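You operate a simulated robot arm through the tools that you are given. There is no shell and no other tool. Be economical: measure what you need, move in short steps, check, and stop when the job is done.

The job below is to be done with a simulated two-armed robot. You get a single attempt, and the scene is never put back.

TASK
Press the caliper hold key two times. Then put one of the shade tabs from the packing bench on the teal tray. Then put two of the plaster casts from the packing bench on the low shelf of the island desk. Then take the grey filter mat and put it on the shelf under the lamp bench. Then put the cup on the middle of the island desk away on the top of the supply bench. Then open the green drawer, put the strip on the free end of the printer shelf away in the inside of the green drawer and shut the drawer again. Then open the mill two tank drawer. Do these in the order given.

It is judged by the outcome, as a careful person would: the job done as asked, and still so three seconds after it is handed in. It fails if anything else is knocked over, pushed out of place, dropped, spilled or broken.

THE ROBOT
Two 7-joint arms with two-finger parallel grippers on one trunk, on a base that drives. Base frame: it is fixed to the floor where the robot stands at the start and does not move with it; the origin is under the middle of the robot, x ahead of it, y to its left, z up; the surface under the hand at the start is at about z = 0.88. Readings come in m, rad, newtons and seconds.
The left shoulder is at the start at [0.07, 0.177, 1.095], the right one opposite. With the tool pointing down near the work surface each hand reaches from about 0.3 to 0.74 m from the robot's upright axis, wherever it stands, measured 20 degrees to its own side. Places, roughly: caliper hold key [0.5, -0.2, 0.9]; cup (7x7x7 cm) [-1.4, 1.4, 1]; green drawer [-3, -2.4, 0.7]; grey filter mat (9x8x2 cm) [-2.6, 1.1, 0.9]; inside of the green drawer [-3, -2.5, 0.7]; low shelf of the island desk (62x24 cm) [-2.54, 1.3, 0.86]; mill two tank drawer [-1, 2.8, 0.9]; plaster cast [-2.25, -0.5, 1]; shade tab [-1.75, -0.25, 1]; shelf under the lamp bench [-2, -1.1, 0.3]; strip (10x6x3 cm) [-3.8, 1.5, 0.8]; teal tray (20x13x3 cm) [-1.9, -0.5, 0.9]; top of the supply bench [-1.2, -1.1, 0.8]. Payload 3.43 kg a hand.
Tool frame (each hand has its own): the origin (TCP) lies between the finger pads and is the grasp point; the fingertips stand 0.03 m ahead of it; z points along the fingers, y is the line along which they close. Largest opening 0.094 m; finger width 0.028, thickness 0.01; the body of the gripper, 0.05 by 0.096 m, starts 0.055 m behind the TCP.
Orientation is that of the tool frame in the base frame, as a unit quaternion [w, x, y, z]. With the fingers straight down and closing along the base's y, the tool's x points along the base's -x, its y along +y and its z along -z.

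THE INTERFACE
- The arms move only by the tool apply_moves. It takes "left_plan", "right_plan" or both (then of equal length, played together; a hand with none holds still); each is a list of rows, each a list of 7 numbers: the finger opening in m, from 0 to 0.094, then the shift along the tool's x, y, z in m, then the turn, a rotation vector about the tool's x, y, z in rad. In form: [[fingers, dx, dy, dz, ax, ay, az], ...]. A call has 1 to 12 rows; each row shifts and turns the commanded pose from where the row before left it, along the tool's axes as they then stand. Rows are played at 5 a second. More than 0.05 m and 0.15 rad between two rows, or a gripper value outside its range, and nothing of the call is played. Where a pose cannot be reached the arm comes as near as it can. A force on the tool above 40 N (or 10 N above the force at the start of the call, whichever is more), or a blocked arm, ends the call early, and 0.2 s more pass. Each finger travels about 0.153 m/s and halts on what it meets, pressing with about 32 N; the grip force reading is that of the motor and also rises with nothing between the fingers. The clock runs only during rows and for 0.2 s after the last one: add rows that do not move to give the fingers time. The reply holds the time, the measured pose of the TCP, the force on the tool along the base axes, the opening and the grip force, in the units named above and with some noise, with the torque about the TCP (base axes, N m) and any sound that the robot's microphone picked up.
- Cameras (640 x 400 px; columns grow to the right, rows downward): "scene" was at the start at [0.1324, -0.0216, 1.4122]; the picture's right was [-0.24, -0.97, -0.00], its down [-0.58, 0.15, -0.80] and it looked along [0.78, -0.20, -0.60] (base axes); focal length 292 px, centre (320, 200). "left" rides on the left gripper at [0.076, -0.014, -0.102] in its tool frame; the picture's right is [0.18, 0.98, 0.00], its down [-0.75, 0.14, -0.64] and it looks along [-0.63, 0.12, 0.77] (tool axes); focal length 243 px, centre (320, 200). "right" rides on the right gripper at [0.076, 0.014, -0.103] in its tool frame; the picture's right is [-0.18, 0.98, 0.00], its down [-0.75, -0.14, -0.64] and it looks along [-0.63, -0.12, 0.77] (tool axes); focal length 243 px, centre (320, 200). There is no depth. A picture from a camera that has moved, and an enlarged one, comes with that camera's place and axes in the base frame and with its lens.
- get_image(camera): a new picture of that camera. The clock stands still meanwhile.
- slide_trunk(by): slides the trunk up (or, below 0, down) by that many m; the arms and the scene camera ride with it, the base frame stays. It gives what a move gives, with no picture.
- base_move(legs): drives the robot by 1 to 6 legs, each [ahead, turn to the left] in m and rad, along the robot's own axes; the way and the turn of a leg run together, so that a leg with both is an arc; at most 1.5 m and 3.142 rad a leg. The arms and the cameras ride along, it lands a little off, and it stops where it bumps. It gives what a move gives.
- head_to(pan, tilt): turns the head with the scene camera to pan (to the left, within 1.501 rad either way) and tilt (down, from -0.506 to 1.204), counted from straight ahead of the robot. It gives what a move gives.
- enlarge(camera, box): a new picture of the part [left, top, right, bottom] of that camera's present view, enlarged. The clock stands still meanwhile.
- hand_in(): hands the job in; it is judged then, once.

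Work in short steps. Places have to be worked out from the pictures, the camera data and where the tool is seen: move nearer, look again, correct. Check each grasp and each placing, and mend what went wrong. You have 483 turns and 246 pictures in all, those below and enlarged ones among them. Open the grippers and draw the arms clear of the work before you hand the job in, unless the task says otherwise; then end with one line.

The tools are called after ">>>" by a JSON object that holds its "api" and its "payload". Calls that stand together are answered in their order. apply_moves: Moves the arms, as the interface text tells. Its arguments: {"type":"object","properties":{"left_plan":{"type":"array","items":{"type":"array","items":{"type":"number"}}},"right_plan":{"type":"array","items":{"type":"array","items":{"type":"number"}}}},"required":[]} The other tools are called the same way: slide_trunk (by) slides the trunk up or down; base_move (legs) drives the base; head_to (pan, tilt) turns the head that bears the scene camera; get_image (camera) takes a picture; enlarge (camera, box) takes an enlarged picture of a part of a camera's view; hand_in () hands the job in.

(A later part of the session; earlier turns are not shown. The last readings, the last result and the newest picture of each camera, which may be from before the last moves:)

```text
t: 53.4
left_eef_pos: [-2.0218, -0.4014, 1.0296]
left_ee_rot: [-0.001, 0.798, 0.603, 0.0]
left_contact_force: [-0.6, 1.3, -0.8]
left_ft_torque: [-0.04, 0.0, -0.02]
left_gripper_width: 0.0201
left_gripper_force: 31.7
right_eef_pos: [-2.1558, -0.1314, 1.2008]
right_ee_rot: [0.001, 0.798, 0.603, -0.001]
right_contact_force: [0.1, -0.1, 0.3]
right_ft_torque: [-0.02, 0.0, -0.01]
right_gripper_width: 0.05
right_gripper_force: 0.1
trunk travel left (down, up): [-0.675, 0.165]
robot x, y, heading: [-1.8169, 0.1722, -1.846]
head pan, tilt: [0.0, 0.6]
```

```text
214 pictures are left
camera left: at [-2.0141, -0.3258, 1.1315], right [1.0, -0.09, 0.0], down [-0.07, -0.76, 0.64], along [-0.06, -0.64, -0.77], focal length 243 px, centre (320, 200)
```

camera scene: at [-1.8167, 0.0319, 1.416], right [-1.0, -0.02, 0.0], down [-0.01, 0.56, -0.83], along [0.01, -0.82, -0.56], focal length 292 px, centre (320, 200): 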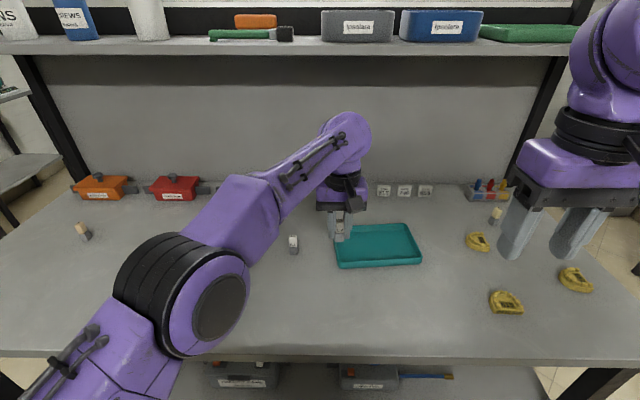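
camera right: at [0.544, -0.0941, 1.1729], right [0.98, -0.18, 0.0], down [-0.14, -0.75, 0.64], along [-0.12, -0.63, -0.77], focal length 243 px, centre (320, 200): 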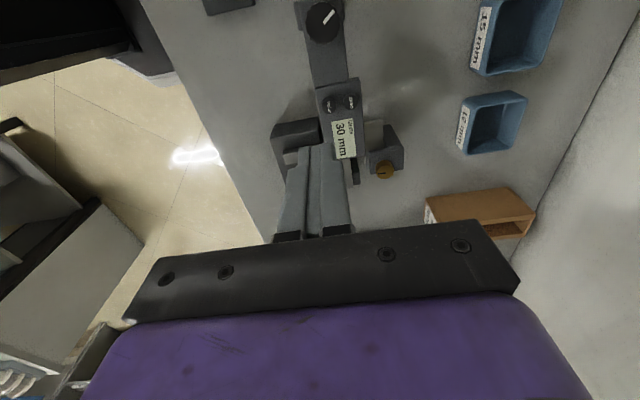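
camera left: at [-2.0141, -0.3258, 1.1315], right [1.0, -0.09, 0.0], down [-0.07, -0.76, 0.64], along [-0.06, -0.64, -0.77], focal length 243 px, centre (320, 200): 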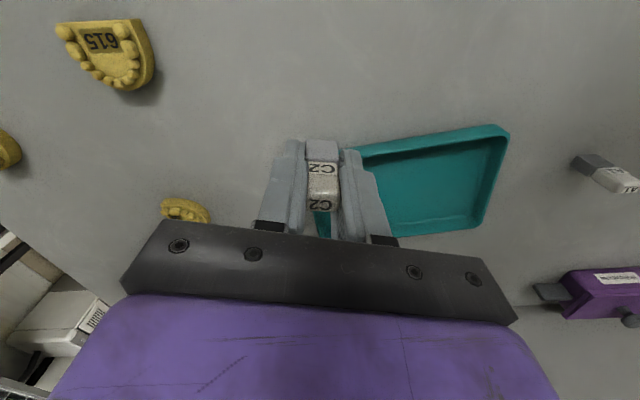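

Now move toward (-1.925,-0.495) in two rows groups and check the reading.

>>> {"api": "apply_moves", "payload": {"left_plan": [[0.0, -0.016, 0.03, 0, 0, 0, 0], [0.0, -0.016, 0.03, 0, 0, 0, 0], [0.0, -0.016, 0.03, 0, 0, 0, 0], [0.0, -0.016, 0.029, 0, 0, 0, 0], [0, 0, 0, 0, 0, 0, 0]]}}

>>> {"api": "get_image", "payload": {"camera": "left"}}

```text
t: 54.6
left_eef_pos: [-1.9246, -0.4855, 1.0289]
left_ee_rot: [0.001, 0.798, 0.603, 0.0]
left_contact_force: [0.0, 0.6, 0.7]
left_ft_torque: [-0.01, 0.01, 0.03]
left_gripper_width: 0.02
left_gripper_force: 31.5
left hand out of reach, approached as far as the arm can: row 4
right_eef_pos: [-2.1578, -0.1306, 1.1995]
right_ee_rot: [0.001, 0.798, 0.603, 0.0]
right_contact_force: [-0.9, 0.7, 0.3]
right_ft_torque: [0.0, -0.01, 0.0]
right_gripper_width: 0.0501
right_gripper_force: 0.0
trunk travel left (down, up): [-0.675, 0.165]
robot x, y, heading: [-1.8143, 0.1704, -1.85]
head pan, tilt: [0.0, 0.6]
```

```text
213 pictures are left
camera left: at [-1.9181, -0.4091, 1.1308], right [1.0, -0.09, 0.0], down [-0.07, -0.76, 0.64], along [-0.06, -0.64, -0.77], focal length 243 px, centre (320, 200)
```

left: 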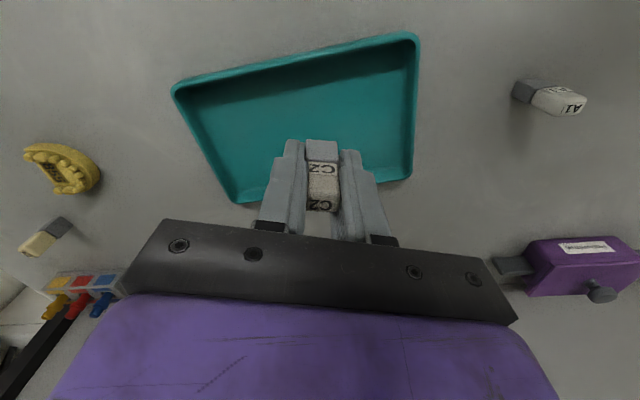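

Over the tray interior. Lower by 6 cm and check.

>>> {"api": "apply_moves", "payload": {"left_plan": [[0.0, 0.003, 0, 0.03, 0, 0, 0], [0.0, 0, 0, 0.03, 0, 0, 0], [0, 0, 0, 0, 0, 0, 0]]}}

>>> {"api": "get_image", "payload": {"camera": "left"}}

```text
t: 55.4
left_eef_pos: [-1.9215, -0.4827, 0.968]
left_ee_rot: [0.001, 0.798, 0.603, -0.002]
left_contact_force: [0.1, 0.1, -0.9]
left_ft_torque: [0.02, 0.0, -0.01]
left_gripper_width: 0.0197
left_gripper_force: 32.0
right_eef_pos: [-2.1561, -0.131, 1.1987]
right_ee_rot: [0.001, 0.797, 0.604, -0.002]
right_contact_force: [0.1, 0.1, 0.0]
right_ft_torque: [-0.01, 0.0, 0.0]
right_gripper_width: 0.0501
right_gripper_force: 0.0
trunk travel left (down, up): [-0.675, 0.165]
robot x, y, heading: [-1.8177, 0.176, -1.845]
head pan, tilt: [0.0, 0.6]
```

```text
212 pictures are left
camera left: at [-1.9154, -0.405, 1.0706], right [1.0, -0.09, 0.0], down [-0.07, -0.76, 0.64], along [-0.06, -0.64, -0.77], focal length 243 px, centre (320, 200)
```

left: 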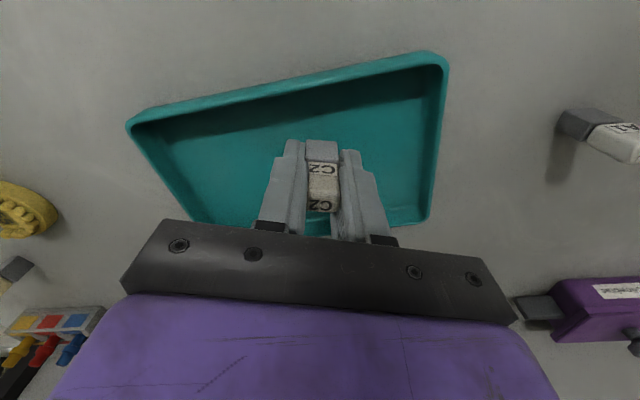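

Well inside the tray. Lower in small steps until light contact.

>>> {"api": "apply_moves", "payload": {"left_plan": [[0.0, 0, 0, 0.01, 0, 0, 0], [0.0, 0, 0, 0.004, 0, 0, 0], [0, 0, 0, 0.003, 0, 0, 0], [0, 0, 0, 0.0, 0, 0, 0]]}}

```text
t: 56.4
left_eef_pos: [-1.9224, -0.4831, 0.951]
left_ee_rot: [0.0, 0.798, 0.602, 0.0]
left_contact_force: [-0.7, 0.0, 0.2]
left_ft_torque: [0.01, 0.03, -0.01]
left_gripper_width: 0.0187
left_gripper_force: 31.6
right_eef_pos: [-2.156, -0.13, 1.1997]
right_ee_rot: [0.002, 0.798, 0.603, -0.001]
right_contact_force: [-0.3, 0.1, 0.2]
right_ft_torque: [0.03, 0.01, 0.01]
right_gripper_width: 0.0498
right_gripper_force: 0.0
trunk travel left (down, up): [-0.675, 0.165]
robot x, y, heading: [-1.8147, 0.1693, -1.847]
head pan, tilt: [0.0, 0.6]
```

>>> {"api": "apply_moves", "payload": {"left_plan": [[0.0, 0, 0, 0.002, 0, 0, 0], [0.0, 0, 0, 0.002, 0, 0, 0], [0, 0, 0, 0.0, 0, 0, 0]]}}

>>> {"api": "enlarge", "payload": {"camera": "left", "box": [220, 110, 420, 250]}}

```text
t: 57.2
left_eef_pos: [-1.9235, -0.4822, 0.9467]
left_ee_rot: [-0.001, 0.798, 0.603, 0.001]
left_contact_force: [0.8, -0.1, -0.2]
left_ft_torque: [-0.02, 0.0, 0.0]
left_gripper_width: 0.019
left_gripper_force: 31.8
right_eef_pos: [-2.1561, -0.1305, 1.1977]
right_ee_rot: [0.001, 0.798, 0.603, 0.0]
right_contact_force: [0.0, 0.1, 0.0]
right_ft_torque: [0.02, 0.0, -0.03]
right_gripper_width: 0.0501
right_gripper_force: 0.1
trunk travel left (down, up): [-0.675, 0.165]
robot x, y, heading: [-1.8181, 0.1712, -1.845]
head pan, tilt: [0.0, 0.6]
```

```text
2.86 times, centred on (320, 180) of left
camera zoom: at [-1.9168, -0.4058, 1.0498], right [1.0, -0.09, 0.0], down [-0.07, -0.76, 0.64], along [-0.06, -0.64, -0.77], focal length 693 px, centre (320, 257)
```

zoom: 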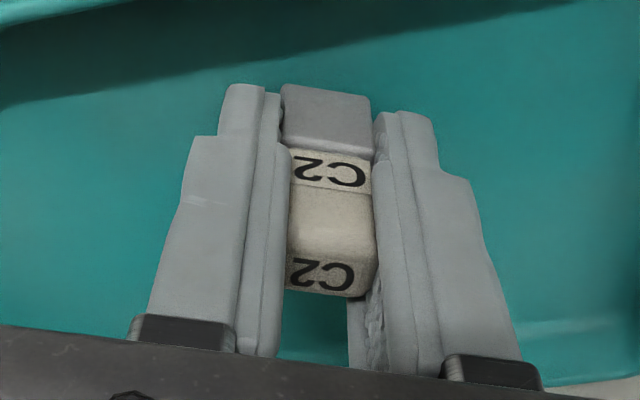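

>>> {"api": "apply_moves", "payload": {"left_plan": [[0.0, 0, 0, 0.0015, 0, 0, 0], [0.0, 0, 0, 0.0015, 0, 0, 0], [0, 0, 0, 0.0, 0, 0, 0]]}}

```text
t: 58.0
left_eef_pos: [-1.9246, -0.4834, 0.9444]
left_ee_rot: [0.0, 0.798, 0.603, 0.0]
left_contact_force: [-0.2, 1.0, -0.2]
left_ft_torque: [0.02, 0.0, 0.0]
left_gripper_width: 0.0187
left_gripper_force: 32.7
right_eef_pos: [-2.1565, -0.1308, 1.1991]
right_ee_rot: [0.001, 0.798, 0.603, 0.0]
right_contact_force: [0.3, -0.2, 0.0]
right_ft_torque: [0.0, -0.04, 0.0]
right_gripper_width: 0.05
right_gripper_force: 0.0
trunk travel left (down, up): [-0.675, 0.165]
robot x, y, heading: [-1.8149, 0.1715, -1.845]
head pan, tilt: [0.0, 0.6]
```

>>> {"api": "apply_moves", "payload": {"left_plan": [[0.0, 0, 0, 0.0015, 0, 0, 0], [0, 0, 0, 0.0, 0, 0, 0]]}}

```text
t: 58.6
left_eef_pos: [-1.9248, -0.4823, 0.9429]
left_ee_rot: [0.0, 0.797, 0.604, 0.0]
left_contact_force: [0.1, 0.4, -0.3]
left_ft_torque: [-0.02, 0.03, 0.01]
left_gripper_width: 0.0188
left_gripper_force: 31.7
right_eef_pos: [-2.1566, -0.1308, 1.1999]
right_ee_rot: [0.001, 0.798, 0.603, 0.0]
right_contact_force: [0.3, 1.0, -0.3]
right_ft_torque: [-0.01, 0.04, 0.0]
right_gripper_width: 0.0497
right_gripper_force: 0.1
trunk travel left (down, up): [-0.675, 0.165]
robot x, y, heading: [-1.8168, 0.1715, -1.847]
head pan, tilt: [0.0, 0.6]
```

>>> {"api": "apply_moves", "payload": {"left_plan": [[0.0, 0, 0, 0.0015, 0, 0, 0], [0, 0, 0, 0.0, 0, 0, 0], [0, 0, 0, 0.001, 0, 0, 0]]}}

```text
t: 59.4
left_eef_pos: [-1.9238, -0.4815, 0.941]
left_ee_rot: [0.001, 0.798, 0.603, 0.0]
left_contact_force: [-1.0, 0.0, 4.5]
left_ft_torque: [-0.02, 0.0, 0.02]
left_gripper_width: 0.0188
left_gripper_force: 32.3
right_eef_pos: [-2.1562, -0.1308, 1.2007]
right_ee_rot: [0.001, 0.798, 0.603, 0.0]
right_contact_force: [0.4, 0.0, 0.1]
right_ft_torque: [-0.01, 0.03, -0.02]
right_gripper_width: 0.0501
right_gripper_force: 0.0
trunk travel left (down, up): [-0.675, 0.165]
robot x, y, heading: [-1.8176, 0.1686, -1.849]
head pan, tilt: [0.0, 0.6]
```

Contact felt (4.5 N). Release with modest opening and rise.

>>> {"api": "apply_moves", "payload": {"left_plan": [[0.035, 0, 0, 0, 0, 0, 0], [0.045, 0, 0, 0, 0, 0, 0], [0.045, 0, 0, -0.02, 0, 0, 0], [0.045, 0, 0, -0.04, 0, 0, 0], [0.045, 0, 0, -0.04, 0, 0, 0], [0.045, 0.03, 0.0, -0.03, 0, 0, 0], [0.045, 0.04, 0.0, -0.02, 0, 0, 0], [0.045, 0.04, 0.0, -0.02, 0, 0, 0]]}}

>>> {"api": "get_image", "payload": {"camera": "scene"}}

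>>> {"api": "get_image", "payload": {"camera": "left"}}

```text
t: 61.2
left_eef_pos: [-1.8961, -0.373, 1.1095]
left_ee_rot: [0.0, 0.798, 0.603, 0.0]
left_contact_force: [0.5, 0.2, 0.7]
left_ft_torque: [-0.05, -0.02, -0.01]
left_gripper_width: 0.0449
left_gripper_force: 0.0
right_eef_pos: [-2.1544, -0.13, 1.1999]
right_ee_rot: [0.001, 0.798, 0.603, -0.001]
right_contact_force: [-1.1, -0.1, -0.3]
right_ft_torque: [0.0, 0.02, -0.01]
right_gripper_width: 0.0499
right_gripper_force: 0.1
trunk travel left (down, up): [-0.675, 0.165]
robot x, y, heading: [-1.8188, 0.1683, -1.846]
head pan, tilt: [0.0, 0.6]
```

```text
210 pictures are left
camera scene: at [-1.8565, 0.039, 1.4162], right [-0.96, 0.27, 0.0], down [0.15, 0.54, -0.83], along [-0.23, -0.79, -0.56], focal length 292 px, centre (320, 200)
```

scene: 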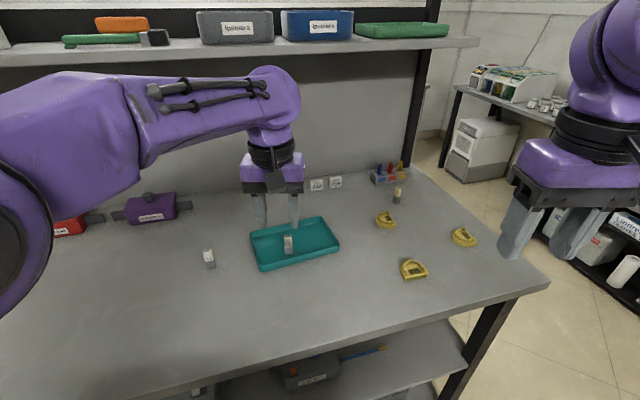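

```text
209 pictures are left
camera left: at [-1.8885, -0.2963, 1.2111], right [1.0, -0.09, 0.0], down [-0.07, -0.76, 0.64], along [-0.06, -0.64, -0.77], focal length 243 px, centre (320, 200)
```

left: 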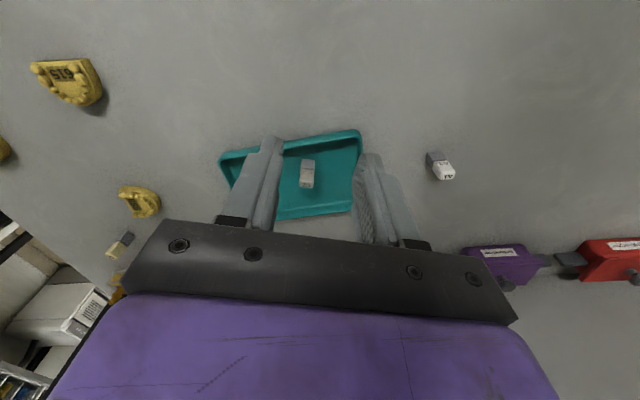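

C2 stands in the tray. Next the casts: 615 ≈ (-2.19,-0.34), 740 ≈ (-2.365,-0.40). I retract the left hand and drive west to x≈-2.28.

>>> {"api": "apply_moves", "payload": {"left_plan": [[0.07, 0.03, 0.02, -0.02, 0, 0, 0], [0.07, 0.03, 0.02, -0.02, 0, 0, 0], [0.07, 0.03, 0.02, -0.02, 0, 0, 0], [0.07, 0.03, 0.02, -0.02, 0, 0, 0], [0.07, 0.03, 0.01, -0.02, 0, 0, 0]]}}

>>> {"api": "base_move", "payload": {"legs": [[0, -1.295], [0.45, 0], [0, 1.57]]}}

>>> {"api": "get_image", "payload": {"camera": "scene"}}

```text
t: 62.4
left_eef_pos: [-1.7653, -0.2546, 1.2107]
left_ee_rot: [0.002, 0.798, 0.603, -0.001]
left_contact_force: [0.8, 0.6, 0.1]
left_ft_torque: [0.03, 0.03, -0.02]
left_gripper_width: 0.0701
left_gripper_force: 0.0
right_eef_pos: [-2.1568, -0.1288, 1.2011]
right_ee_rot: [0.001, 0.797, 0.603, 0.0]
right_contact_force: [0.0, 0.3, 0.5]
right_ft_torque: [-0.03, 0.01, -0.01]
right_gripper_width: 0.0502
right_gripper_force: 0.1
trunk travel left (down, up): [-0.675, 0.165]
robot x, y, heading: [-1.8181, 0.1725, -1.848]
head pan, tilt: [0.0, 0.6]
```

```text
t: 72.2
left_eef_pos: [-2.1136, -0.2283, 1.21]
left_ee_rot: [0.0, 0.71, 0.705, 0.0]
left_contact_force: [-0.5, -0.6, -0.8]
left_ft_torque: [-0.04, 0.02, 0.0]
left_gripper_width: 0.0701
left_gripper_force: 0.0
right_eef_pos: [-2.524, -0.2091, 1.1997]
right_ee_rot: [0.001, 0.71, 0.704, 0.0]
right_contact_force: [0.2, -0.6, 0.4]
right_ft_torque: [-0.03, 0.01, -0.04]
right_gripper_width: 0.0502
right_gripper_force: 0.1
trunk travel left (down, up): [-0.675, 0.165]
robot x, y, heading: [-2.2781, 0.1696, -1.579]
head pan, tilt: [0.0, 0.6]
```

```text
208 pictures are left
camera scene: at [-2.28, 0.0315, 1.416], right [-1.0, 0.01, 0.0], down [0.0, 0.56, -0.83], along [-0.01, -0.82, -0.56], focal length 292 px, centre (320, 200)
```

scene: 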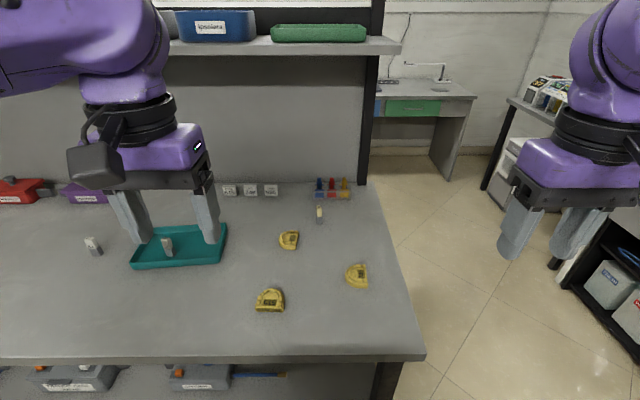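

>>> {"api": "enlarge", "payload": {"camera": "scene", "box": [240, 220, 390, 320]}}

```text
4.00 times, centred on (315, 270) of scene
camera zoom: at [-2.28, 0.0315, 1.416], right [-1.0, 0.01, 0.0], down [0.0, 0.56, -0.83], along [-0.01, -0.82, -0.56], focal length 1169 px, centre (340, -80)
```

zoom: 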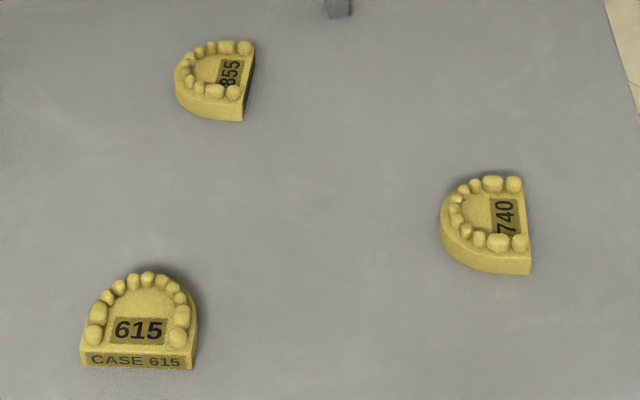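

740 ≈ (-2.366,-0.402), 615 ≈ (-2.185,-0.340). Move the right hand above 740 with fingers open.

>>> {"api": "apply_moves", "payload": {"right_plan": [[0.085, -0.032, 0.026, 0.01, 0, 0, 0], [0.085, -0.032, 0.026, 0.01, 0, 0, 0], [0.085, -0.032, 0.026, 0.01, 0, 0, 0], [0.085, -0.032, 0.026, 0.01, 0, 0, 0], [0.085, -0.032, 0.026, 0.01, 0, 0, 0], [0.085, -0.033, 0.028, 0.01, 0, 0, 0], [0.085, 0, 0, 0.045, 0, 0, 0], [0.085, 0, 0, 0, 0, 0, 0]]}}

>>> {"api": "get_image", "payload": {"camera": "right"}}

>>> {"api": "get_image", "payload": {"camera": "scene"}}

```text
t: 74.0
left_eef_pos: [-2.1146, -0.229, 1.2089]
left_ee_rot: [0.0, 0.71, 0.704, 0.0]
left_contact_force: [-0.4, 0.3, 0.4]
left_ft_torque: [0.0, -0.02, 0.0]
left_gripper_width: 0.07
left_gripper_force: 0.1
right_eef_pos: [-2.3669, -0.4026, 1.096]
right_ee_rot: [0.001, 0.71, 0.704, 0.0]
right_contact_force: [-1.2, 0.3, -0.2]
right_ft_torque: [-0.01, 0.02, 0.01]
right_gripper_width: 0.085
right_gripper_force: 0.0
trunk travel left (down, up): [-0.675, 0.165]
robot x, y, heading: [-2.2786, 0.171, -1.581]
head pan, tilt: [0.0, 0.6]
```

```text
206 pictures are left
camera right: at [-2.3538, -0.3253, 1.1977], right [0.98, -0.19, 0.0], down [-0.15, -0.75, 0.64], along [-0.12, -0.63, -0.77], focal length 243 px, centre (320, 200)
```

right: 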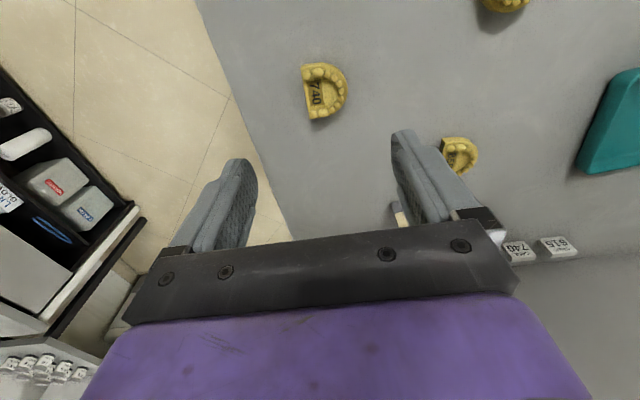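

```text
205 pictures are left
camera scene: at [-2.2799, 0.0319, 1.416], right [-1.0, 0.01, 0.0], down [0.0, 0.56, -0.83], along [-0.01, -0.83, -0.56], focal length 292 px, centre (320, 200)
```

scene: 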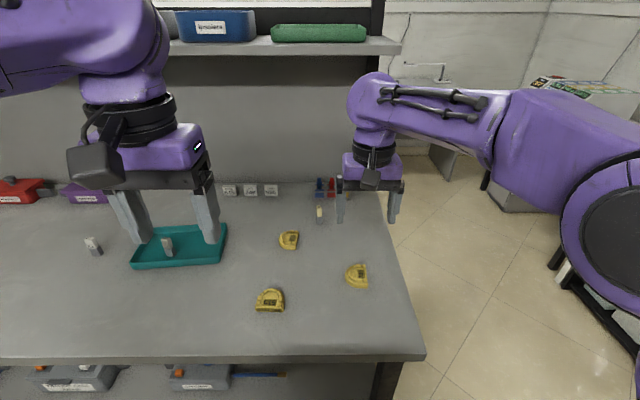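

Consistent: (-2.365,-0.404). Lower the right hand to z≈0.937.

>>> {"api": "apply_moves", "payload": {"right_plan": [[0.085, -0.002, 0.001, 0.045, 0, 0, 0], [0.085, 0, 0, 0.045, 0, 0, 0], [0.085, 0, 0, 0.035, 0, 0, 0], [0.085, 0, 0, 0.02, 0, 0, 0], [0.085, 0, 0, 0.013, 0, 0, 0], [0.085, 0, 0, 0, 0, 0, 0]]}}

>>> {"api": "get_image", "payload": {"camera": "right"}}

```text
t: 75.4
left_eef_pos: [-2.1152, -0.2283, 1.21]
left_ee_rot: [0.0, 0.71, 0.704, 0.0]
left_contact_force: [0.5, 0.5, 0.0]
left_ft_torque: [-0.02, 0.03, 0.01]
left_gripper_width: 0.0697
left_gripper_force: 0.1
right_eef_pos: [-2.3646, -0.4044, 0.9374]
right_ee_rot: [0.001, 0.71, 0.705, 0.0]
right_contact_force: [0.3, -0.1, 0.5]
right_ft_torque: [0.01, 0.01, 0.01]
right_gripper_width: 0.0848
right_gripper_force: 0.0
trunk travel left (down, up): [-0.675, 0.165]
robot x, y, heading: [-2.2769, 0.1684, -1.576]
head pan, tilt: [0.0, 0.6]
```

```text
204 pictures are left
camera right: at [-2.3514, -0.3275, 1.0399], right [0.98, -0.19, 0.0], down [-0.15, -0.75, 0.64], along [-0.12, -0.63, -0.77], focal length 243 px, centre (320, 200)
```

right: 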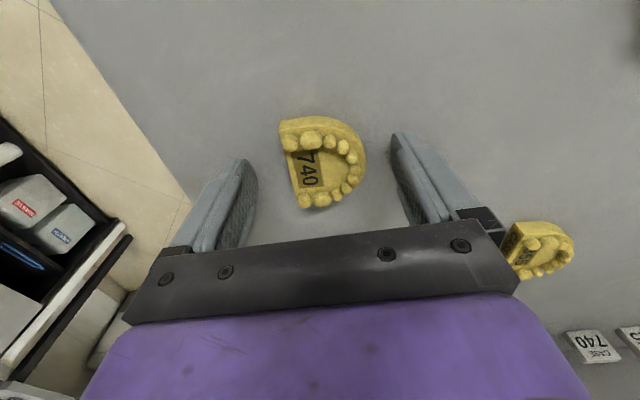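

Cast well centred between fingers; close and lift.

>>> {"api": "apply_moves", "payload": {"right_plan": [[0.06, 0, 0, 0, 0, 0, 0], [0.04, 0, 0, 0, 0, 0, 0], [0.03, 0, 0, 0, 0, 0, 0], [0.03, 0, 0, -0.01, 0, 0, 0], [0.03, 0, 0, -0.04, 0, 0, 0], [0.03, 0, 0, -0.04, 0, 0, 0], [0.03, 0, 0, 0, 0, 0, 0]]}}

>>> {"api": "get_image", "payload": {"camera": "right"}}

```text
t: 77.0
left_eef_pos: [-2.1151, -0.23, 1.2094]
left_ee_rot: [-0.001, 0.71, 0.704, -0.001]
left_contact_force: [0.0, -0.7, -0.5]
left_ft_torque: [0.04, 0.0, 0.0]
left_gripper_width: 0.0699
left_gripper_force: 0.0
right_eef_pos: [-2.366, -0.4058, 1.0282]
right_ee_rot: [0.001, 0.71, 0.704, 0.001]
right_contact_force: [-0.5, 0.0, -0.9]
right_ft_torque: [0.03, 0.02, -0.01]
right_gripper_width: 0.047
right_gripper_force: 31.9
trunk travel left (down, up): [-0.675, 0.165]
robot x, y, heading: [-2.2767, 0.1716, -1.578]
head pan, tilt: [0.0, 0.6]
```

```text
203 pictures are left
camera right: at [-2.3522, -0.3283, 1.1308], right [0.98, -0.19, 0.0], down [-0.15, -0.75, 0.64], along [-0.12, -0.63, -0.77], focal length 243 px, centre (320, 200)
```

right: 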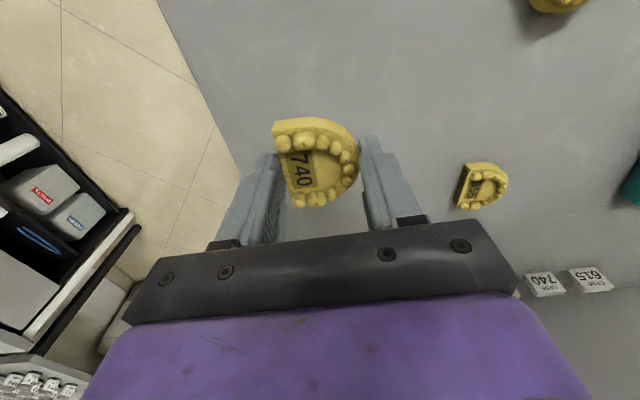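

740 held. Draw the right hand back to the side while bringing the left hand above 615.

>>> {"api": "apply_moves", "payload": {"right_plan": [[0.03, 0.028, -0.024, -0.025, 0, 0, 0], [0.03, 0.028, -0.024, -0.025, 0, 0, 0], [0.03, 0.028, -0.024, -0.025, 0, 0, 0], [0.03, 0.028, -0.024, -0.025, 0, 0, 0], [0.03, 0.028, -0.024, -0.025, 0, 0, 0], [0.03, 0.028, -0.024, -0.025, 0, 0, 0], [0.03, 0, 0, 0, 0, 0, 0]], "left_plan": [[0.085, -0.0185, -0.012, 0.02, 0, 0, 0], [0.085, -0.0185, -0.012, 0.02, 0, 0, 0], [0.085, -0.0185, -0.012, 0.02, 0, 0, 0], [0.085, -0.0185, -0.012, 0.02, 0, 0, 0], [0.085, -0.0185, -0.012, 0.02, 0, 0, 0], [0.085, -0.0185, -0.011, 0.02, 0, 0, 0], [0.085, 0, 0, 0, 0, 0, 0]]}}

>>> {"api": "get_image", "payload": {"camera": "left"}}

```text
t: 78.6
left_eef_pos: [-2.1856, -0.3385, 1.0885]
left_ee_rot: [0.0, 0.71, 0.704, 0.0]
left_contact_force: [0.4, -0.1, -0.3]
left_ft_torque: [0.03, 0.0, -0.01]
left_gripper_width: 0.085
left_gripper_force: 0.1
right_eef_pos: [-2.5082, -0.2372, 1.1778]
right_ee_rot: [0.001, 0.71, 0.704, 0.0]
right_contact_force: [0.0, 0.7, -1.2]
right_ft_torque: [0.0, 0.02, 0.0]
right_gripper_width: 0.047
right_gripper_force: 32.2
trunk travel left (down, up): [-0.675, 0.165]
robot x, y, heading: [-2.2753, 0.1688, -1.579]
head pan, tilt: [0.0, 0.6]
```

```text
202 pictures are left
camera left: at [-2.199, -0.2618, 1.1911], right [0.98, 0.18, 0.0], down [0.14, -0.75, 0.64], along [0.11, -0.63, -0.77], focal length 243 px, centre (320, 200)
```

left: 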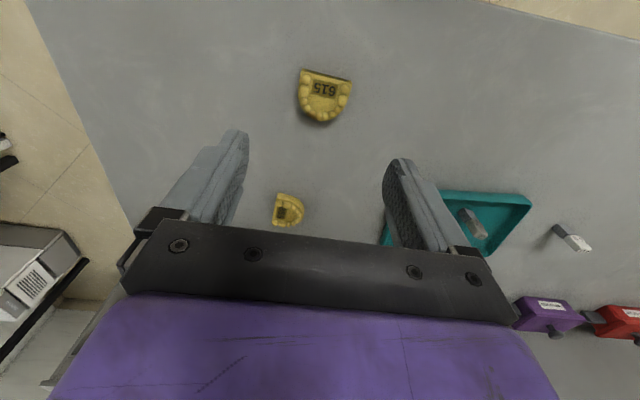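

615 at (-2.183,-0.343). Lower left hand to z≈0.937 and check.

>>> {"api": "apply_moves", "payload": {"left_plan": [[0.09, -0.001, 0.001, 0.045, 0, 0, 0], [0.09, 0, 0, 0.045, 0, 0, 0], [0.09, 0, 0, 0.03, 0, 0, 0], [0.09, 0, 0, 0.02, 0, 0, 0], [0.09, 0, 0, 0.011, 0, 0, 0], [0.09, 0, 0, 0, 0, 0, 0]]}}

>>> {"api": "get_image", "payload": {"camera": "left"}}

```text
t: 80.0
left_eef_pos: [-2.1843, -0.3412, 0.9369]
left_ee_rot: [0.001, 0.71, 0.704, 0.001]
left_contact_force: [-0.1, 0.3, 0.4]
left_ft_torque: [0.01, -0.01, 0.0]
left_gripper_width: 0.0899
left_gripper_force: 0.0
right_eef_pos: [-2.5094, -0.2371, 1.1767]
right_ee_rot: [0.002, 0.71, 0.704, 0.0]
right_contact_force: [0.7, 0.3, -0.6]
right_ft_torque: [0.06, 0.01, -0.03]
right_gripper_width: 0.0471
right_gripper_force: 31.7
trunk travel left (down, up): [-0.675, 0.165]
robot x, y, heading: [-2.28, 0.17, -1.58]
head pan, tilt: [0.0, 0.6]
```

```text
201 pictures are left
camera left: at [-2.2001, -0.2651, 1.0392], right [0.98, 0.18, 0.0], down [0.13, -0.75, 0.64], along [0.11, -0.63, -0.77], focal length 243 px, centre (320, 200)
```

left: 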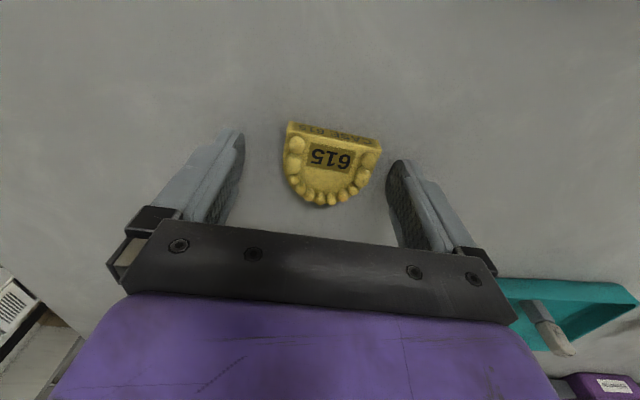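

Centred. Close and lift.

>>> {"api": "apply_moves", "payload": {"left_plan": [[0.07, 0, 0, 0, 0, 0, 0], [0.05, 0, 0, 0, 0, 0, 0], [0.04, 0, 0, 0, 0, 0, 0], [0.04, 0, 0, -0.01, 0, 0, 0], [0.04, 0, 0, -0.04, 0, 0, 0], [0.04, 0, 0, -0.04, 0, 0, 0], [0.04, 0, 0, 0, 0, 0, 0]]}}

>>> {"api": "get_image", "payload": {"camera": "left"}}

```text
t: 81.6
left_eef_pos: [-2.1842, -0.3413, 1.0291]
left_ee_rot: [0.0, 0.71, 0.704, 0.0]
left_contact_force: [-0.1, 0.3, -0.9]
left_ft_torque: [0.03, -0.01, -0.01]
left_gripper_width: 0.0551
left_gripper_force: 32.6
right_eef_pos: [-2.5097, -0.2385, 1.1774]
right_ee_rot: [0.0, 0.71, 0.704, 0.002]
right_contact_force: [0.7, 0.4, -0.7]
right_ft_torque: [0.01, -0.04, 0.0]
right_gripper_width: 0.0473
right_gripper_force: 32.0
trunk travel left (down, up): [-0.675, 0.165]
robot x, y, heading: [-2.2739, 0.1718, -1.578]
head pan, tilt: [0.0, 0.6]
```

```text
200 pictures are left
camera left: at [-2.1995, -0.2652, 1.1312], right [0.98, 0.18, 0.0], down [0.13, -0.75, 0.64], along [0.11, -0.63, -0.77], focal length 243 px, centre (320, 200)
```

left: 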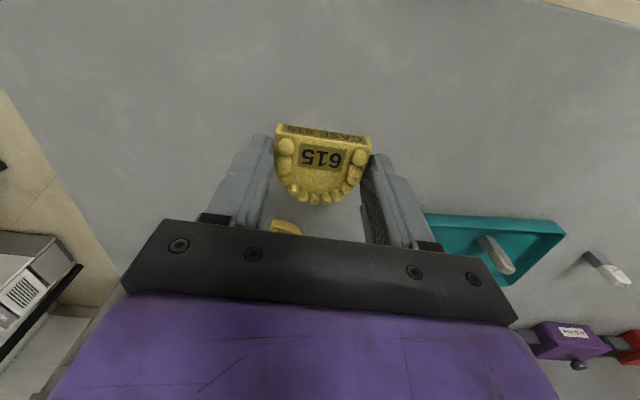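

Both casts held. Retract the left hand, turn west, and look at the shelf with the head.

>>> {"api": "apply_moves", "payload": {"left_plan": [[0.04, 0.018, 0.012, -0.03, 0, 0, 0], [0.04, 0.018, 0.012, -0.03, 0, 0, 0], [0.04, 0.018, 0.012, -0.03, 0, 0, 0], [0.04, 0.018, 0.012, -0.03, 0, 0, 0], [0.04, 0.018, 0.012, -0.03, 0, 0, 0]]}}

>>> {"api": "base_move", "payload": {"legs": [[0, -1.56]]}}

>>> {"api": "head_to", "payload": {"pan": -1.2, "tilt": 0.5}}

>>> {"api": "get_image", "payload": {"camera": "scene"}}

>>> {"api": "head_to", "payload": {"pan": -0.2, "tilt": 0.4}}

>>> {"api": "get_image", "payload": {"camera": "scene"}}

```text
t: 82.8
left_eef_pos: [-2.1247, -0.2488, 1.1791]
left_ee_rot: [0.001, 0.71, 0.704, -0.001]
left_contact_force: [-0.3, 0.0, -0.6]
left_ft_torque: [-0.01, -0.01, 0.01]
left_gripper_width: 0.0552
left_gripper_force: 31.9
right_eef_pos: [-2.5101, -0.2362, 1.1781]
right_ee_rot: [0.001, 0.71, 0.704, 0.0]
right_contact_force: [-0.1, -0.2, -0.3]
right_ft_torque: [-0.06, -0.03, 0.0]
right_gripper_width: 0.0471
right_gripper_force: 32.1
trunk travel left (down, up): [-0.675, 0.165]
robot x, y, heading: [-2.2776, 0.1675, -1.576]
head pan, tilt: [0.0, 0.6]
```

```text
t: 87.0
left_eef_pos: [-2.6962, 0.0164, 1.1786]
left_ee_rot: [0.0, 1.0, -0.002, -0.001]
left_contact_force: [-0.5, 0.9, -2.0]
left_ft_torque: [0.01, 0.01, 0.05]
left_gripper_width: 0.0553
left_gripper_force: 31.7
right_eef_pos: [-2.6854, 0.4012, 1.1767]
right_ee_rot: [0.001, 1.0, 0.0, -0.002]
right_contact_force: [-0.3, -0.4, -0.5]
right_ft_torque: [0.01, 0.0, 0.04]
right_gripper_width: 0.0473
right_gripper_force: 32.0
trunk travel left (down, up): [-0.675, 0.165]
robot x, y, heading: [-2.2758, 0.1722, 3.139]
head pan, tilt: [0.0, 0.6]
```

```text
t: 88.4
left_eef_pos: [-2.6966, 0.0162, 1.1789]
left_ee_rot: [0.001, 1.0, -0.001, 0.0]
left_contact_force: [0.0, -0.1, -0.9]
left_ft_torque: [0.01, -0.02, -0.02]
left_gripper_width: 0.0554
left_gripper_force: 31.9
right_eef_pos: [-2.6861, 0.4005, 1.1779]
right_ee_rot: [0.001, 1.0, 0.0, -0.001]
right_contact_force: [-0.2, 0.1, -0.3]
right_ft_torque: [-0.01, 0.0, 0.02]
right_gripper_width: 0.0467
right_gripper_force: 31.9
trunk travel left (down, up): [-0.675, 0.165]
robot x, y, heading: [-2.2777, 0.1722, 3.135]
head pan, tilt: [-1.201, 0.499]
```

```text
199 pictures are left
camera scene: at [-2.3619, 0.2551, 1.4251], right [0.93, 0.36, 0.0], down [0.17, -0.45, -0.88], along [-0.32, 0.82, -0.48], focal length 292 px, centre (320, 200)
```

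scene: 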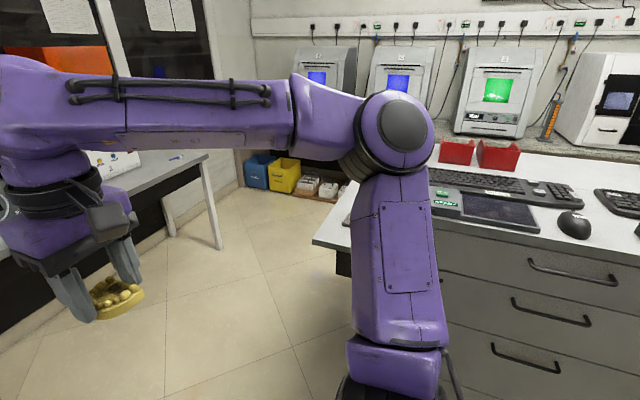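

```text
t: 89.7
left_eef_pos: [-2.6969, 0.0162, 1.178]
left_ee_rot: [0.0, 1.0, -0.001, -0.001]
left_contact_force: [0.7, 0.4, -1.0]
left_ft_torque: [-0.01, -0.02, 0.03]
left_gripper_width: 0.0552
left_gripper_force: 31.9
right_eef_pos: [-2.6856, 0.4005, 1.1769]
right_ee_rot: [0.0, 1.0, -0.001, -0.002]
right_contact_force: [0.2, -1.2, -1.0]
right_ft_torque: [0.0, -0.03, 0.01]
right_gripper_width: 0.047
right_gripper_force: 32.0
trunk travel left (down, up): [-0.675, 0.165]
robot x, y, heading: [-2.2757, 0.1708, 3.136]
head pan, tilt: [-0.201, 0.4]
```

```text
198 pictures are left
camera scene: at [-2.4198, 0.189, 1.4342], right [0.2, 0.98, 0.0], down [0.38, -0.08, -0.92], along [-0.9, 0.19, -0.39], focal length 292 px, centre (320, 200)
```

scene: 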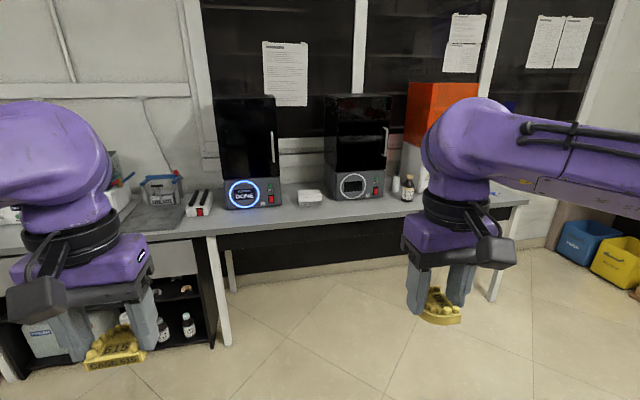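

Shelf: a slab at the island's west end, x ≈ -2.66…-2.42, y from ≈0.99. Drive to about (-2.54, 0.47) and face +y.

>>> {"api": "base_move", "payload": {"legs": [[0, -0.846], [0.4, 0], [0, -0.72]]}}

>>> {"api": "head_to", "payload": {"pan": 0, "tilt": 0.65}}

>>> {"api": "get_image", "payload": {"camera": "scene"}}

```text
t: 96.3
left_eef_pos: [-2.6852, 0.8946, 1.178]
left_ee_rot: [0.0, -0.7, 0.714, 0.0]
left_contact_force: [0.3, -0.5, -1.1]
left_ft_torque: [0.02, -0.01, -0.01]
left_gripper_width: 0.0553
left_gripper_force: 32.2
right_eef_pos: [-2.3019, 0.877, 1.1767]
right_ee_rot: [0.001, -0.7, 0.714, 0.001]
right_contact_force: [-0.4, -1.0, -0.9]
right_ft_torque: [-0.02, 0.0, 0.03]
right_gripper_width: 0.0472
right_gripper_force: 32.4
trunk travel left (down, up): [-0.675, 0.165]
robot x, y, heading: [-2.5392, 0.4749, 1.556]
head pan, tilt: [-0.201, 0.4]
```

```text
t: 97.1
left_eef_pos: [-2.6854, 0.8952, 1.1785]
left_ee_rot: [0.0, -0.7, 0.714, -0.001]
left_contact_force: [0.6, -0.4, -1.1]
left_ft_torque: [-0.01, -0.01, 0.02]
left_gripper_width: 0.0551
left_gripper_force: 32.2
right_eef_pos: [-2.3005, 0.8777, 1.1763]
right_ee_rot: [0.0, -0.701, 0.713, 0.002]
right_contact_force: [0.1, 0.1, -0.2]
right_ft_torque: [-0.04, 0.0, 0.01]
right_gripper_width: 0.0471
right_gripper_force: 31.9
trunk travel left (down, up): [-0.675, 0.165]
robot x, y, heading: [-2.5379, 0.4767, 1.555]
head pan, tilt: [0.0, 0.649]
```

```text
197 pictures are left
camera scene: at [-2.5367, 0.6095, 1.4118], right [1.0, -0.02, 0.0], down [-0.01, -0.6, -0.8], along [0.01, 0.8, -0.6], focal length 292 px, centre (320, 200)
```

scene: 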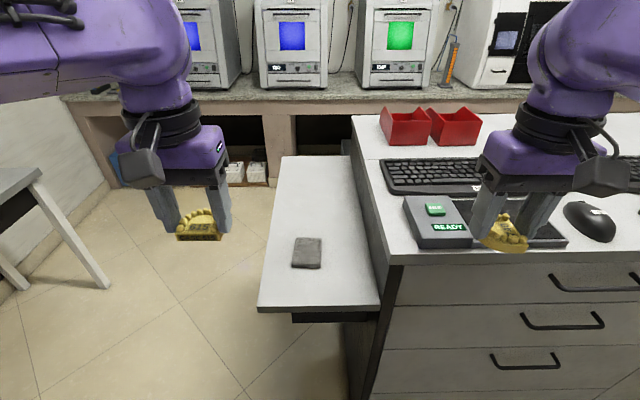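

The mat is on this shelf too (≈(-2.56,1.11)). I'll place casts behind it at y≈1.26; drive forward 0.12 m first.

>>> {"api": "base_move", "payload": {"legs": [[0.12, 0]]}}

>>> {"api": "apply_moves", "payload": {"left_plan": [[0.04, -0.041, -0.013, 0, 0, 0, 0], [0.04, -0.041, -0.013, 0, 0, 0, 0], [0.04, -0.041, -0.013, 0, 0, 0, 0], [0.04, -0.041, -0.013, 0, 0, 0, 0], [0.04, -0.041, -0.013, 0.02, 0, 0, 0], [0.04, -0.041, -0.013, 0.02, 0, 0, 0], [0.04, 0, 0, 0.04, 0, 0, 0], [0.04, 0, 0, 0.04, 0, 0, 0], [0.04, 0, 0, 0, 0, 0, 0]]}}

>>> {"api": "get_image", "payload": {"camera": "scene"}}

>>> {"api": "get_image", "payload": {"camera": "left"}}

```text
t: 98.3
left_eef_pos: [-2.6834, 1.0146, 1.1782]
left_ee_rot: [0.0, -0.701, 0.713, 0.001]
left_contact_force: [-0.1, 0.0, -1.5]
left_ft_torque: [0.0, -0.02, 0.01]
left_gripper_width: 0.0554
left_gripper_force: 32.3
right_eef_pos: [-2.3004, 0.9979, 1.1771]
right_ee_rot: [0.0, -0.703, 0.712, 0.0]
right_contact_force: [-0.8, 0.2, -0.8]
right_ft_torque: [0.02, 0.05, 0.0]
right_gripper_width: 0.0472
right_gripper_force: 32.3
trunk travel left (down, up): [-0.675, 0.165]
robot x, y, heading: [-2.5338, 0.5978, 1.552]
head pan, tilt: [0.0, 0.649]
```

```text
t: 100.3
left_eef_pos: [-2.6205, 1.2172, 1.0789]
left_ee_rot: [0.0, -0.702, 0.713, 0.0]
left_contact_force: [0.5, -0.5, -0.4]
left_ft_torque: [0.05, 0.0, 0.01]
left_gripper_width: 0.055
left_gripper_force: 32.2
left hand out of reach, approached as far as the arm can: row 5, 6
right_eef_pos: [-2.3005, 0.9983, 1.1761]
right_ee_rot: [0.001, -0.702, 0.712, 0.0]
right_contact_force: [0.0, -0.8, -0.9]
right_ft_torque: [-0.01, 0.02, -0.02]
right_gripper_width: 0.0469
right_gripper_force: 31.8
trunk travel left (down, up): [-0.675, 0.165]
robot x, y, heading: [-2.5364, 0.5907, 1.56]
head pan, tilt: [0.0, 0.649]
```

```text
196 pictures are left
camera scene: at [-2.5355, 0.7292, 1.4118], right [1.0, -0.01, 0.0], down [-0.01, -0.6, -0.8], along [0.01, 0.8, -0.6], focal length 292 px, centre (320, 200)
```

scene: 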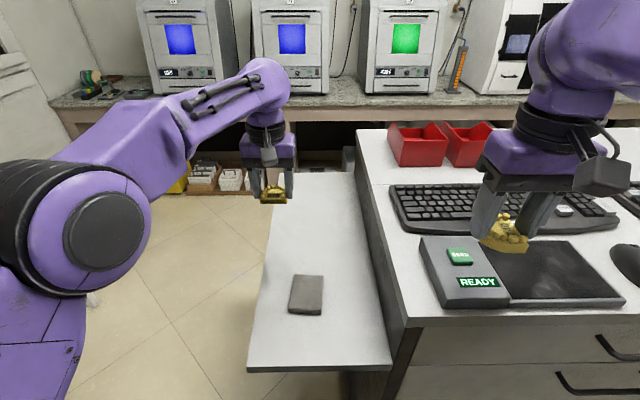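

```text
195 pictures are left
camera left: at [-2.6085, 1.1402, 1.1799], right [-0.99, -0.17, 0.0], down [-0.13, 0.75, 0.64], along [-0.11, 0.63, -0.77], focal length 243 px, centre (320, 200)
```

left: 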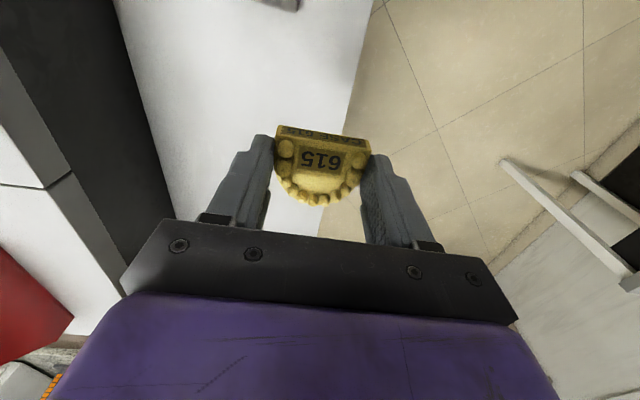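

Left cast is over the shelf at (-2.62,1.217), mat's rear edge ≈1.15. Shift slightly right and lower close to the shelf (top ≈0.86).

>>> {"api": "apply_moves", "payload": {"left_plan": [[0.04, 0.0, -0.012, 0.04, 0, 0, 0], [0.04, 0, 0, 0.04, 0, 0, 0], [0.04, 0, 0, 0.04, 0, 0, 0], [0.04, 0, 0, 0.03, 0, 0, 0], [0.04, 0, 0, 0, 0, 0, 0]]}}

>>> {"api": "get_image", "payload": {"camera": "left"}}

>>> {"api": "enlarge", "payload": {"camera": "scene", "box": [200, 120, 400, 370]}}

```text
t: 101.5
left_eef_pos: [-2.6086, 1.2166, 0.9243]
left_ee_rot: [0.0, -0.701, 0.713, 0.0]
left_contact_force: [0.6, -0.2, -1.3]
left_ft_torque: [-0.03, 0.02, 0.03]
left_gripper_width: 0.0551
left_gripper_force: 32.1
right_eef_pos: [-2.2995, 0.9993, 1.1767]
right_ee_rot: [0.0, -0.702, 0.712, 0.001]
right_contact_force: [-0.5, -0.7, -0.6]
right_ft_torque: [-0.04, 0.0, -0.01]
right_gripper_width: 0.0471
right_gripper_force: 32.5
trunk travel left (down, up): [-0.675, 0.165]
robot x, y, heading: [-2.5365, 0.5956, 1.555]
head pan, tilt: [0.0, 0.649]
```

```text
194 pictures are left
camera left: at [-2.5958, 1.1394, 1.0272], right [-0.99, -0.17, 0.0], down [-0.13, 0.76, 0.64], along [-0.11, 0.63, -0.77], focal length 243 px, centre (320, 200)
```

left: 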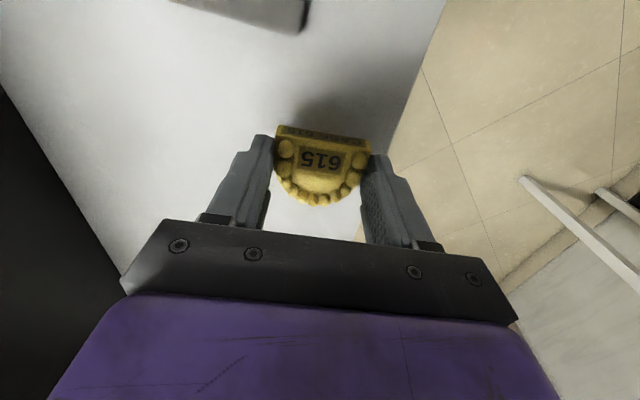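

```text
1.60 times, centred on (300, 245) of scene
camera zoom: at [-2.5355, 0.73, 1.4118], right [1.0, -0.01, 0.0], down [-0.01, -0.6, -0.8], along [0.01, 0.8, -0.6], focal length 468 px, centre (352, 128)
```

zoom: 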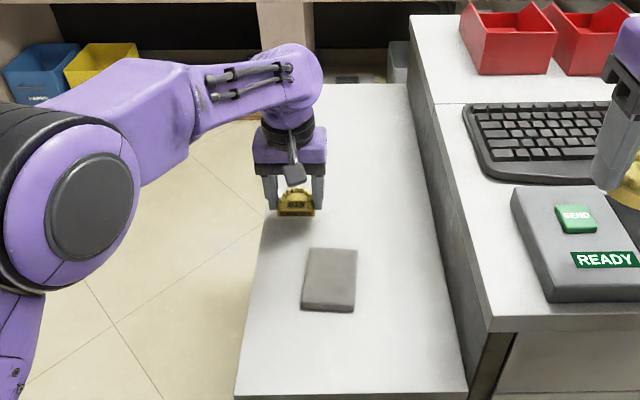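

Shift 1 cm more inward and lower until contact.

>>> {"api": "apply_moves", "payload": {"left_plan": [[0.04, 0.0, -0.012, 0.012, 0, 0, 0], [0.04, 0, 0, 0.006, 0, 0, 0], [0.04, 0, 0, 0.004, 0, 0, 0], [0.04, 0, 0, 0.002, 0, 0, 0], [0.04, 0, 0, 0.0, 0, 0, 0]]}}

```text
t: 102.8
left_eef_pos: [-2.596, 1.2172, 0.901]
left_ee_rot: [0.0, -0.701, 0.713, 0.001]
left_contact_force: [0.1, 0.6, -1.6]
left_ft_torque: [-0.01, 0.0, 0.0]
left_gripper_width: 0.0551
left_gripper_force: 31.7
right_eef_pos: [-2.2995, 0.9991, 1.1772]
right_ee_rot: [0.001, -0.702, 0.712, 0.0]
right_contact_force: [0.1, 0.1, -0.5]
right_ft_torque: [-0.02, 0.01, -0.04]
right_gripper_width: 0.0472
right_gripper_force: 31.9
trunk travel left (down, up): [-0.675, 0.165]
robot x, y, heading: [-2.5378, 0.5907, 1.552]
head pan, tilt: [0.0, 0.649]
```

>>> {"api": "apply_moves", "payload": {"left_plan": [[0.04, 0.0, 0, 0.002, 0, 0, 0], [0.04, 0, 0, 0.002, 0, 0, 0], [0.04, 0, 0, 0.0, 0, 0, 0]]}}

```text
t: 103.5
left_eef_pos: [-2.5963, 1.2174, 0.8965]
left_ee_rot: [0.0, -0.701, 0.713, 0.0]
left_contact_force: [-0.8, -0.4, -0.8]
left_ft_torque: [0.05, 0.01, 0.02]
left_gripper_width: 0.0551
left_gripper_force: 32.1
right_eef_pos: [-2.2998, 0.9998, 1.1764]
right_ee_rot: [0.001, -0.702, 0.712, 0.001]
right_contact_force: [0.4, -0.3, -1.1]
right_ft_torque: [0.01, 0.0, -0.03]
right_gripper_width: 0.047
right_gripper_force: 31.7
trunk travel left (down, up): [-0.675, 0.165]
robot x, y, heading: [-2.5361, 0.5935, 1.553]
head pan, tilt: [0.0, 0.649]
```

>>> {"api": "apply_moves", "payload": {"left_plan": [[0.04, 0.0, 0, 0.0015, 0, 0, 0], [0.04, 0, 0, 0.0015, 0, 0, 0], [0.04, 0, 0, 0.0015, 0, 0, 0]]}}

```text
t: 104.3
left_eef_pos: [-2.5972, 1.2151, 0.896]
left_ee_rot: [0.002, -0.702, 0.712, 0.002]
left_contact_force: [-1.4, 5.3, 19.0]
left_ft_torque: [0.41, 0.15, 0.09]
left_gripper_width: 0.0555
left_gripper_force: 31.9
right_eef_pos: [-2.3008, 0.9968, 1.1785]
right_ee_rot: [0.0, -0.702, 0.712, 0.001]
right_contact_force: [0.2, 0.2, -1.5]
right_ft_torque: [0.01, 0.01, 0.01]
right_gripper_width: 0.047
right_gripper_force: 32.0
trunk travel left (down, up): [-0.675, 0.165]
robot x, y, heading: [-2.5345, 0.5953, 1.561]
head pan, tilt: [0.0, 0.649]
```

Contact with the shelf. Ease up 2 mm, open, and withdraw upward.

>>> {"api": "apply_moves", "payload": {"left_plan": [[0.04, 0.0, 0, -0.003, 0, 0, 0], [0.065, 0, 0, 0, 0, 0, 0], [0.08, 0, 0, 0, 0, 0, 0], [0.08, 0, 0, -0.03, 0, 0, 0], [0.08, 0, 0, -0.045, 0, 0, 0], [0.08, 0, 0, -0.045, 0, 0, 0], [0.08, 0.04, 0, -0.03, 0, 0, 0], [0.08, 0.04, 0.02, -0.02, 0, 0, 0], [0.08, 0.04, 0.02, -0.02, 0, 0, 0], [0.08, 0.04, 0.02, -0.02, 0, 0, 0], [0.08, 0.03, 0.02, -0.02, 0, 0, 0]]}}

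>>> {"api": "get_image", "payload": {"camera": "scene"}}

```text
t: 106.8
left_eef_pos: [-2.6861, 1.0272, 1.1229]
left_ee_rot: [0.001, -0.702, 0.713, 0.0]
left_contact_force: [-0.9, 0.2, 0.1]
left_ft_torque: [-0.04, -0.06, 0.02]
left_gripper_width: 0.0801
left_gripper_force: 0.0
right_eef_pos: [-2.3057, 0.9991, 1.1782]
right_ee_rot: [0.002, -0.703, 0.712, 0.0]
right_contact_force: [-1.2, 0.3, -0.1]
right_ft_torque: [-0.03, -0.05, 0.03]
right_gripper_width: 0.0472
right_gripper_force: 32.0
trunk travel left (down, up): [-0.675, 0.165]
robot x, y, heading: [-2.5347, 0.5927, 1.552]
head pan, tilt: [0.0, 0.649]
```

```text
192 pictures are left
camera scene: at [-2.5412, 0.7305, 1.4117], right [1.0, -0.01, 0.0], down [-0.01, -0.6, -0.8], along [0.01, 0.8, -0.6], focal length 292 px, centre (320, 200)
```

scene: 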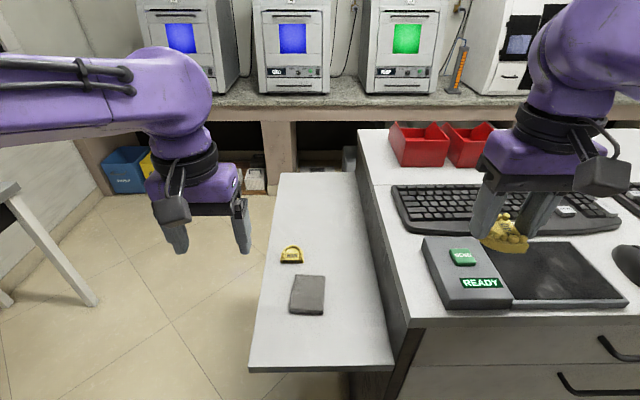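

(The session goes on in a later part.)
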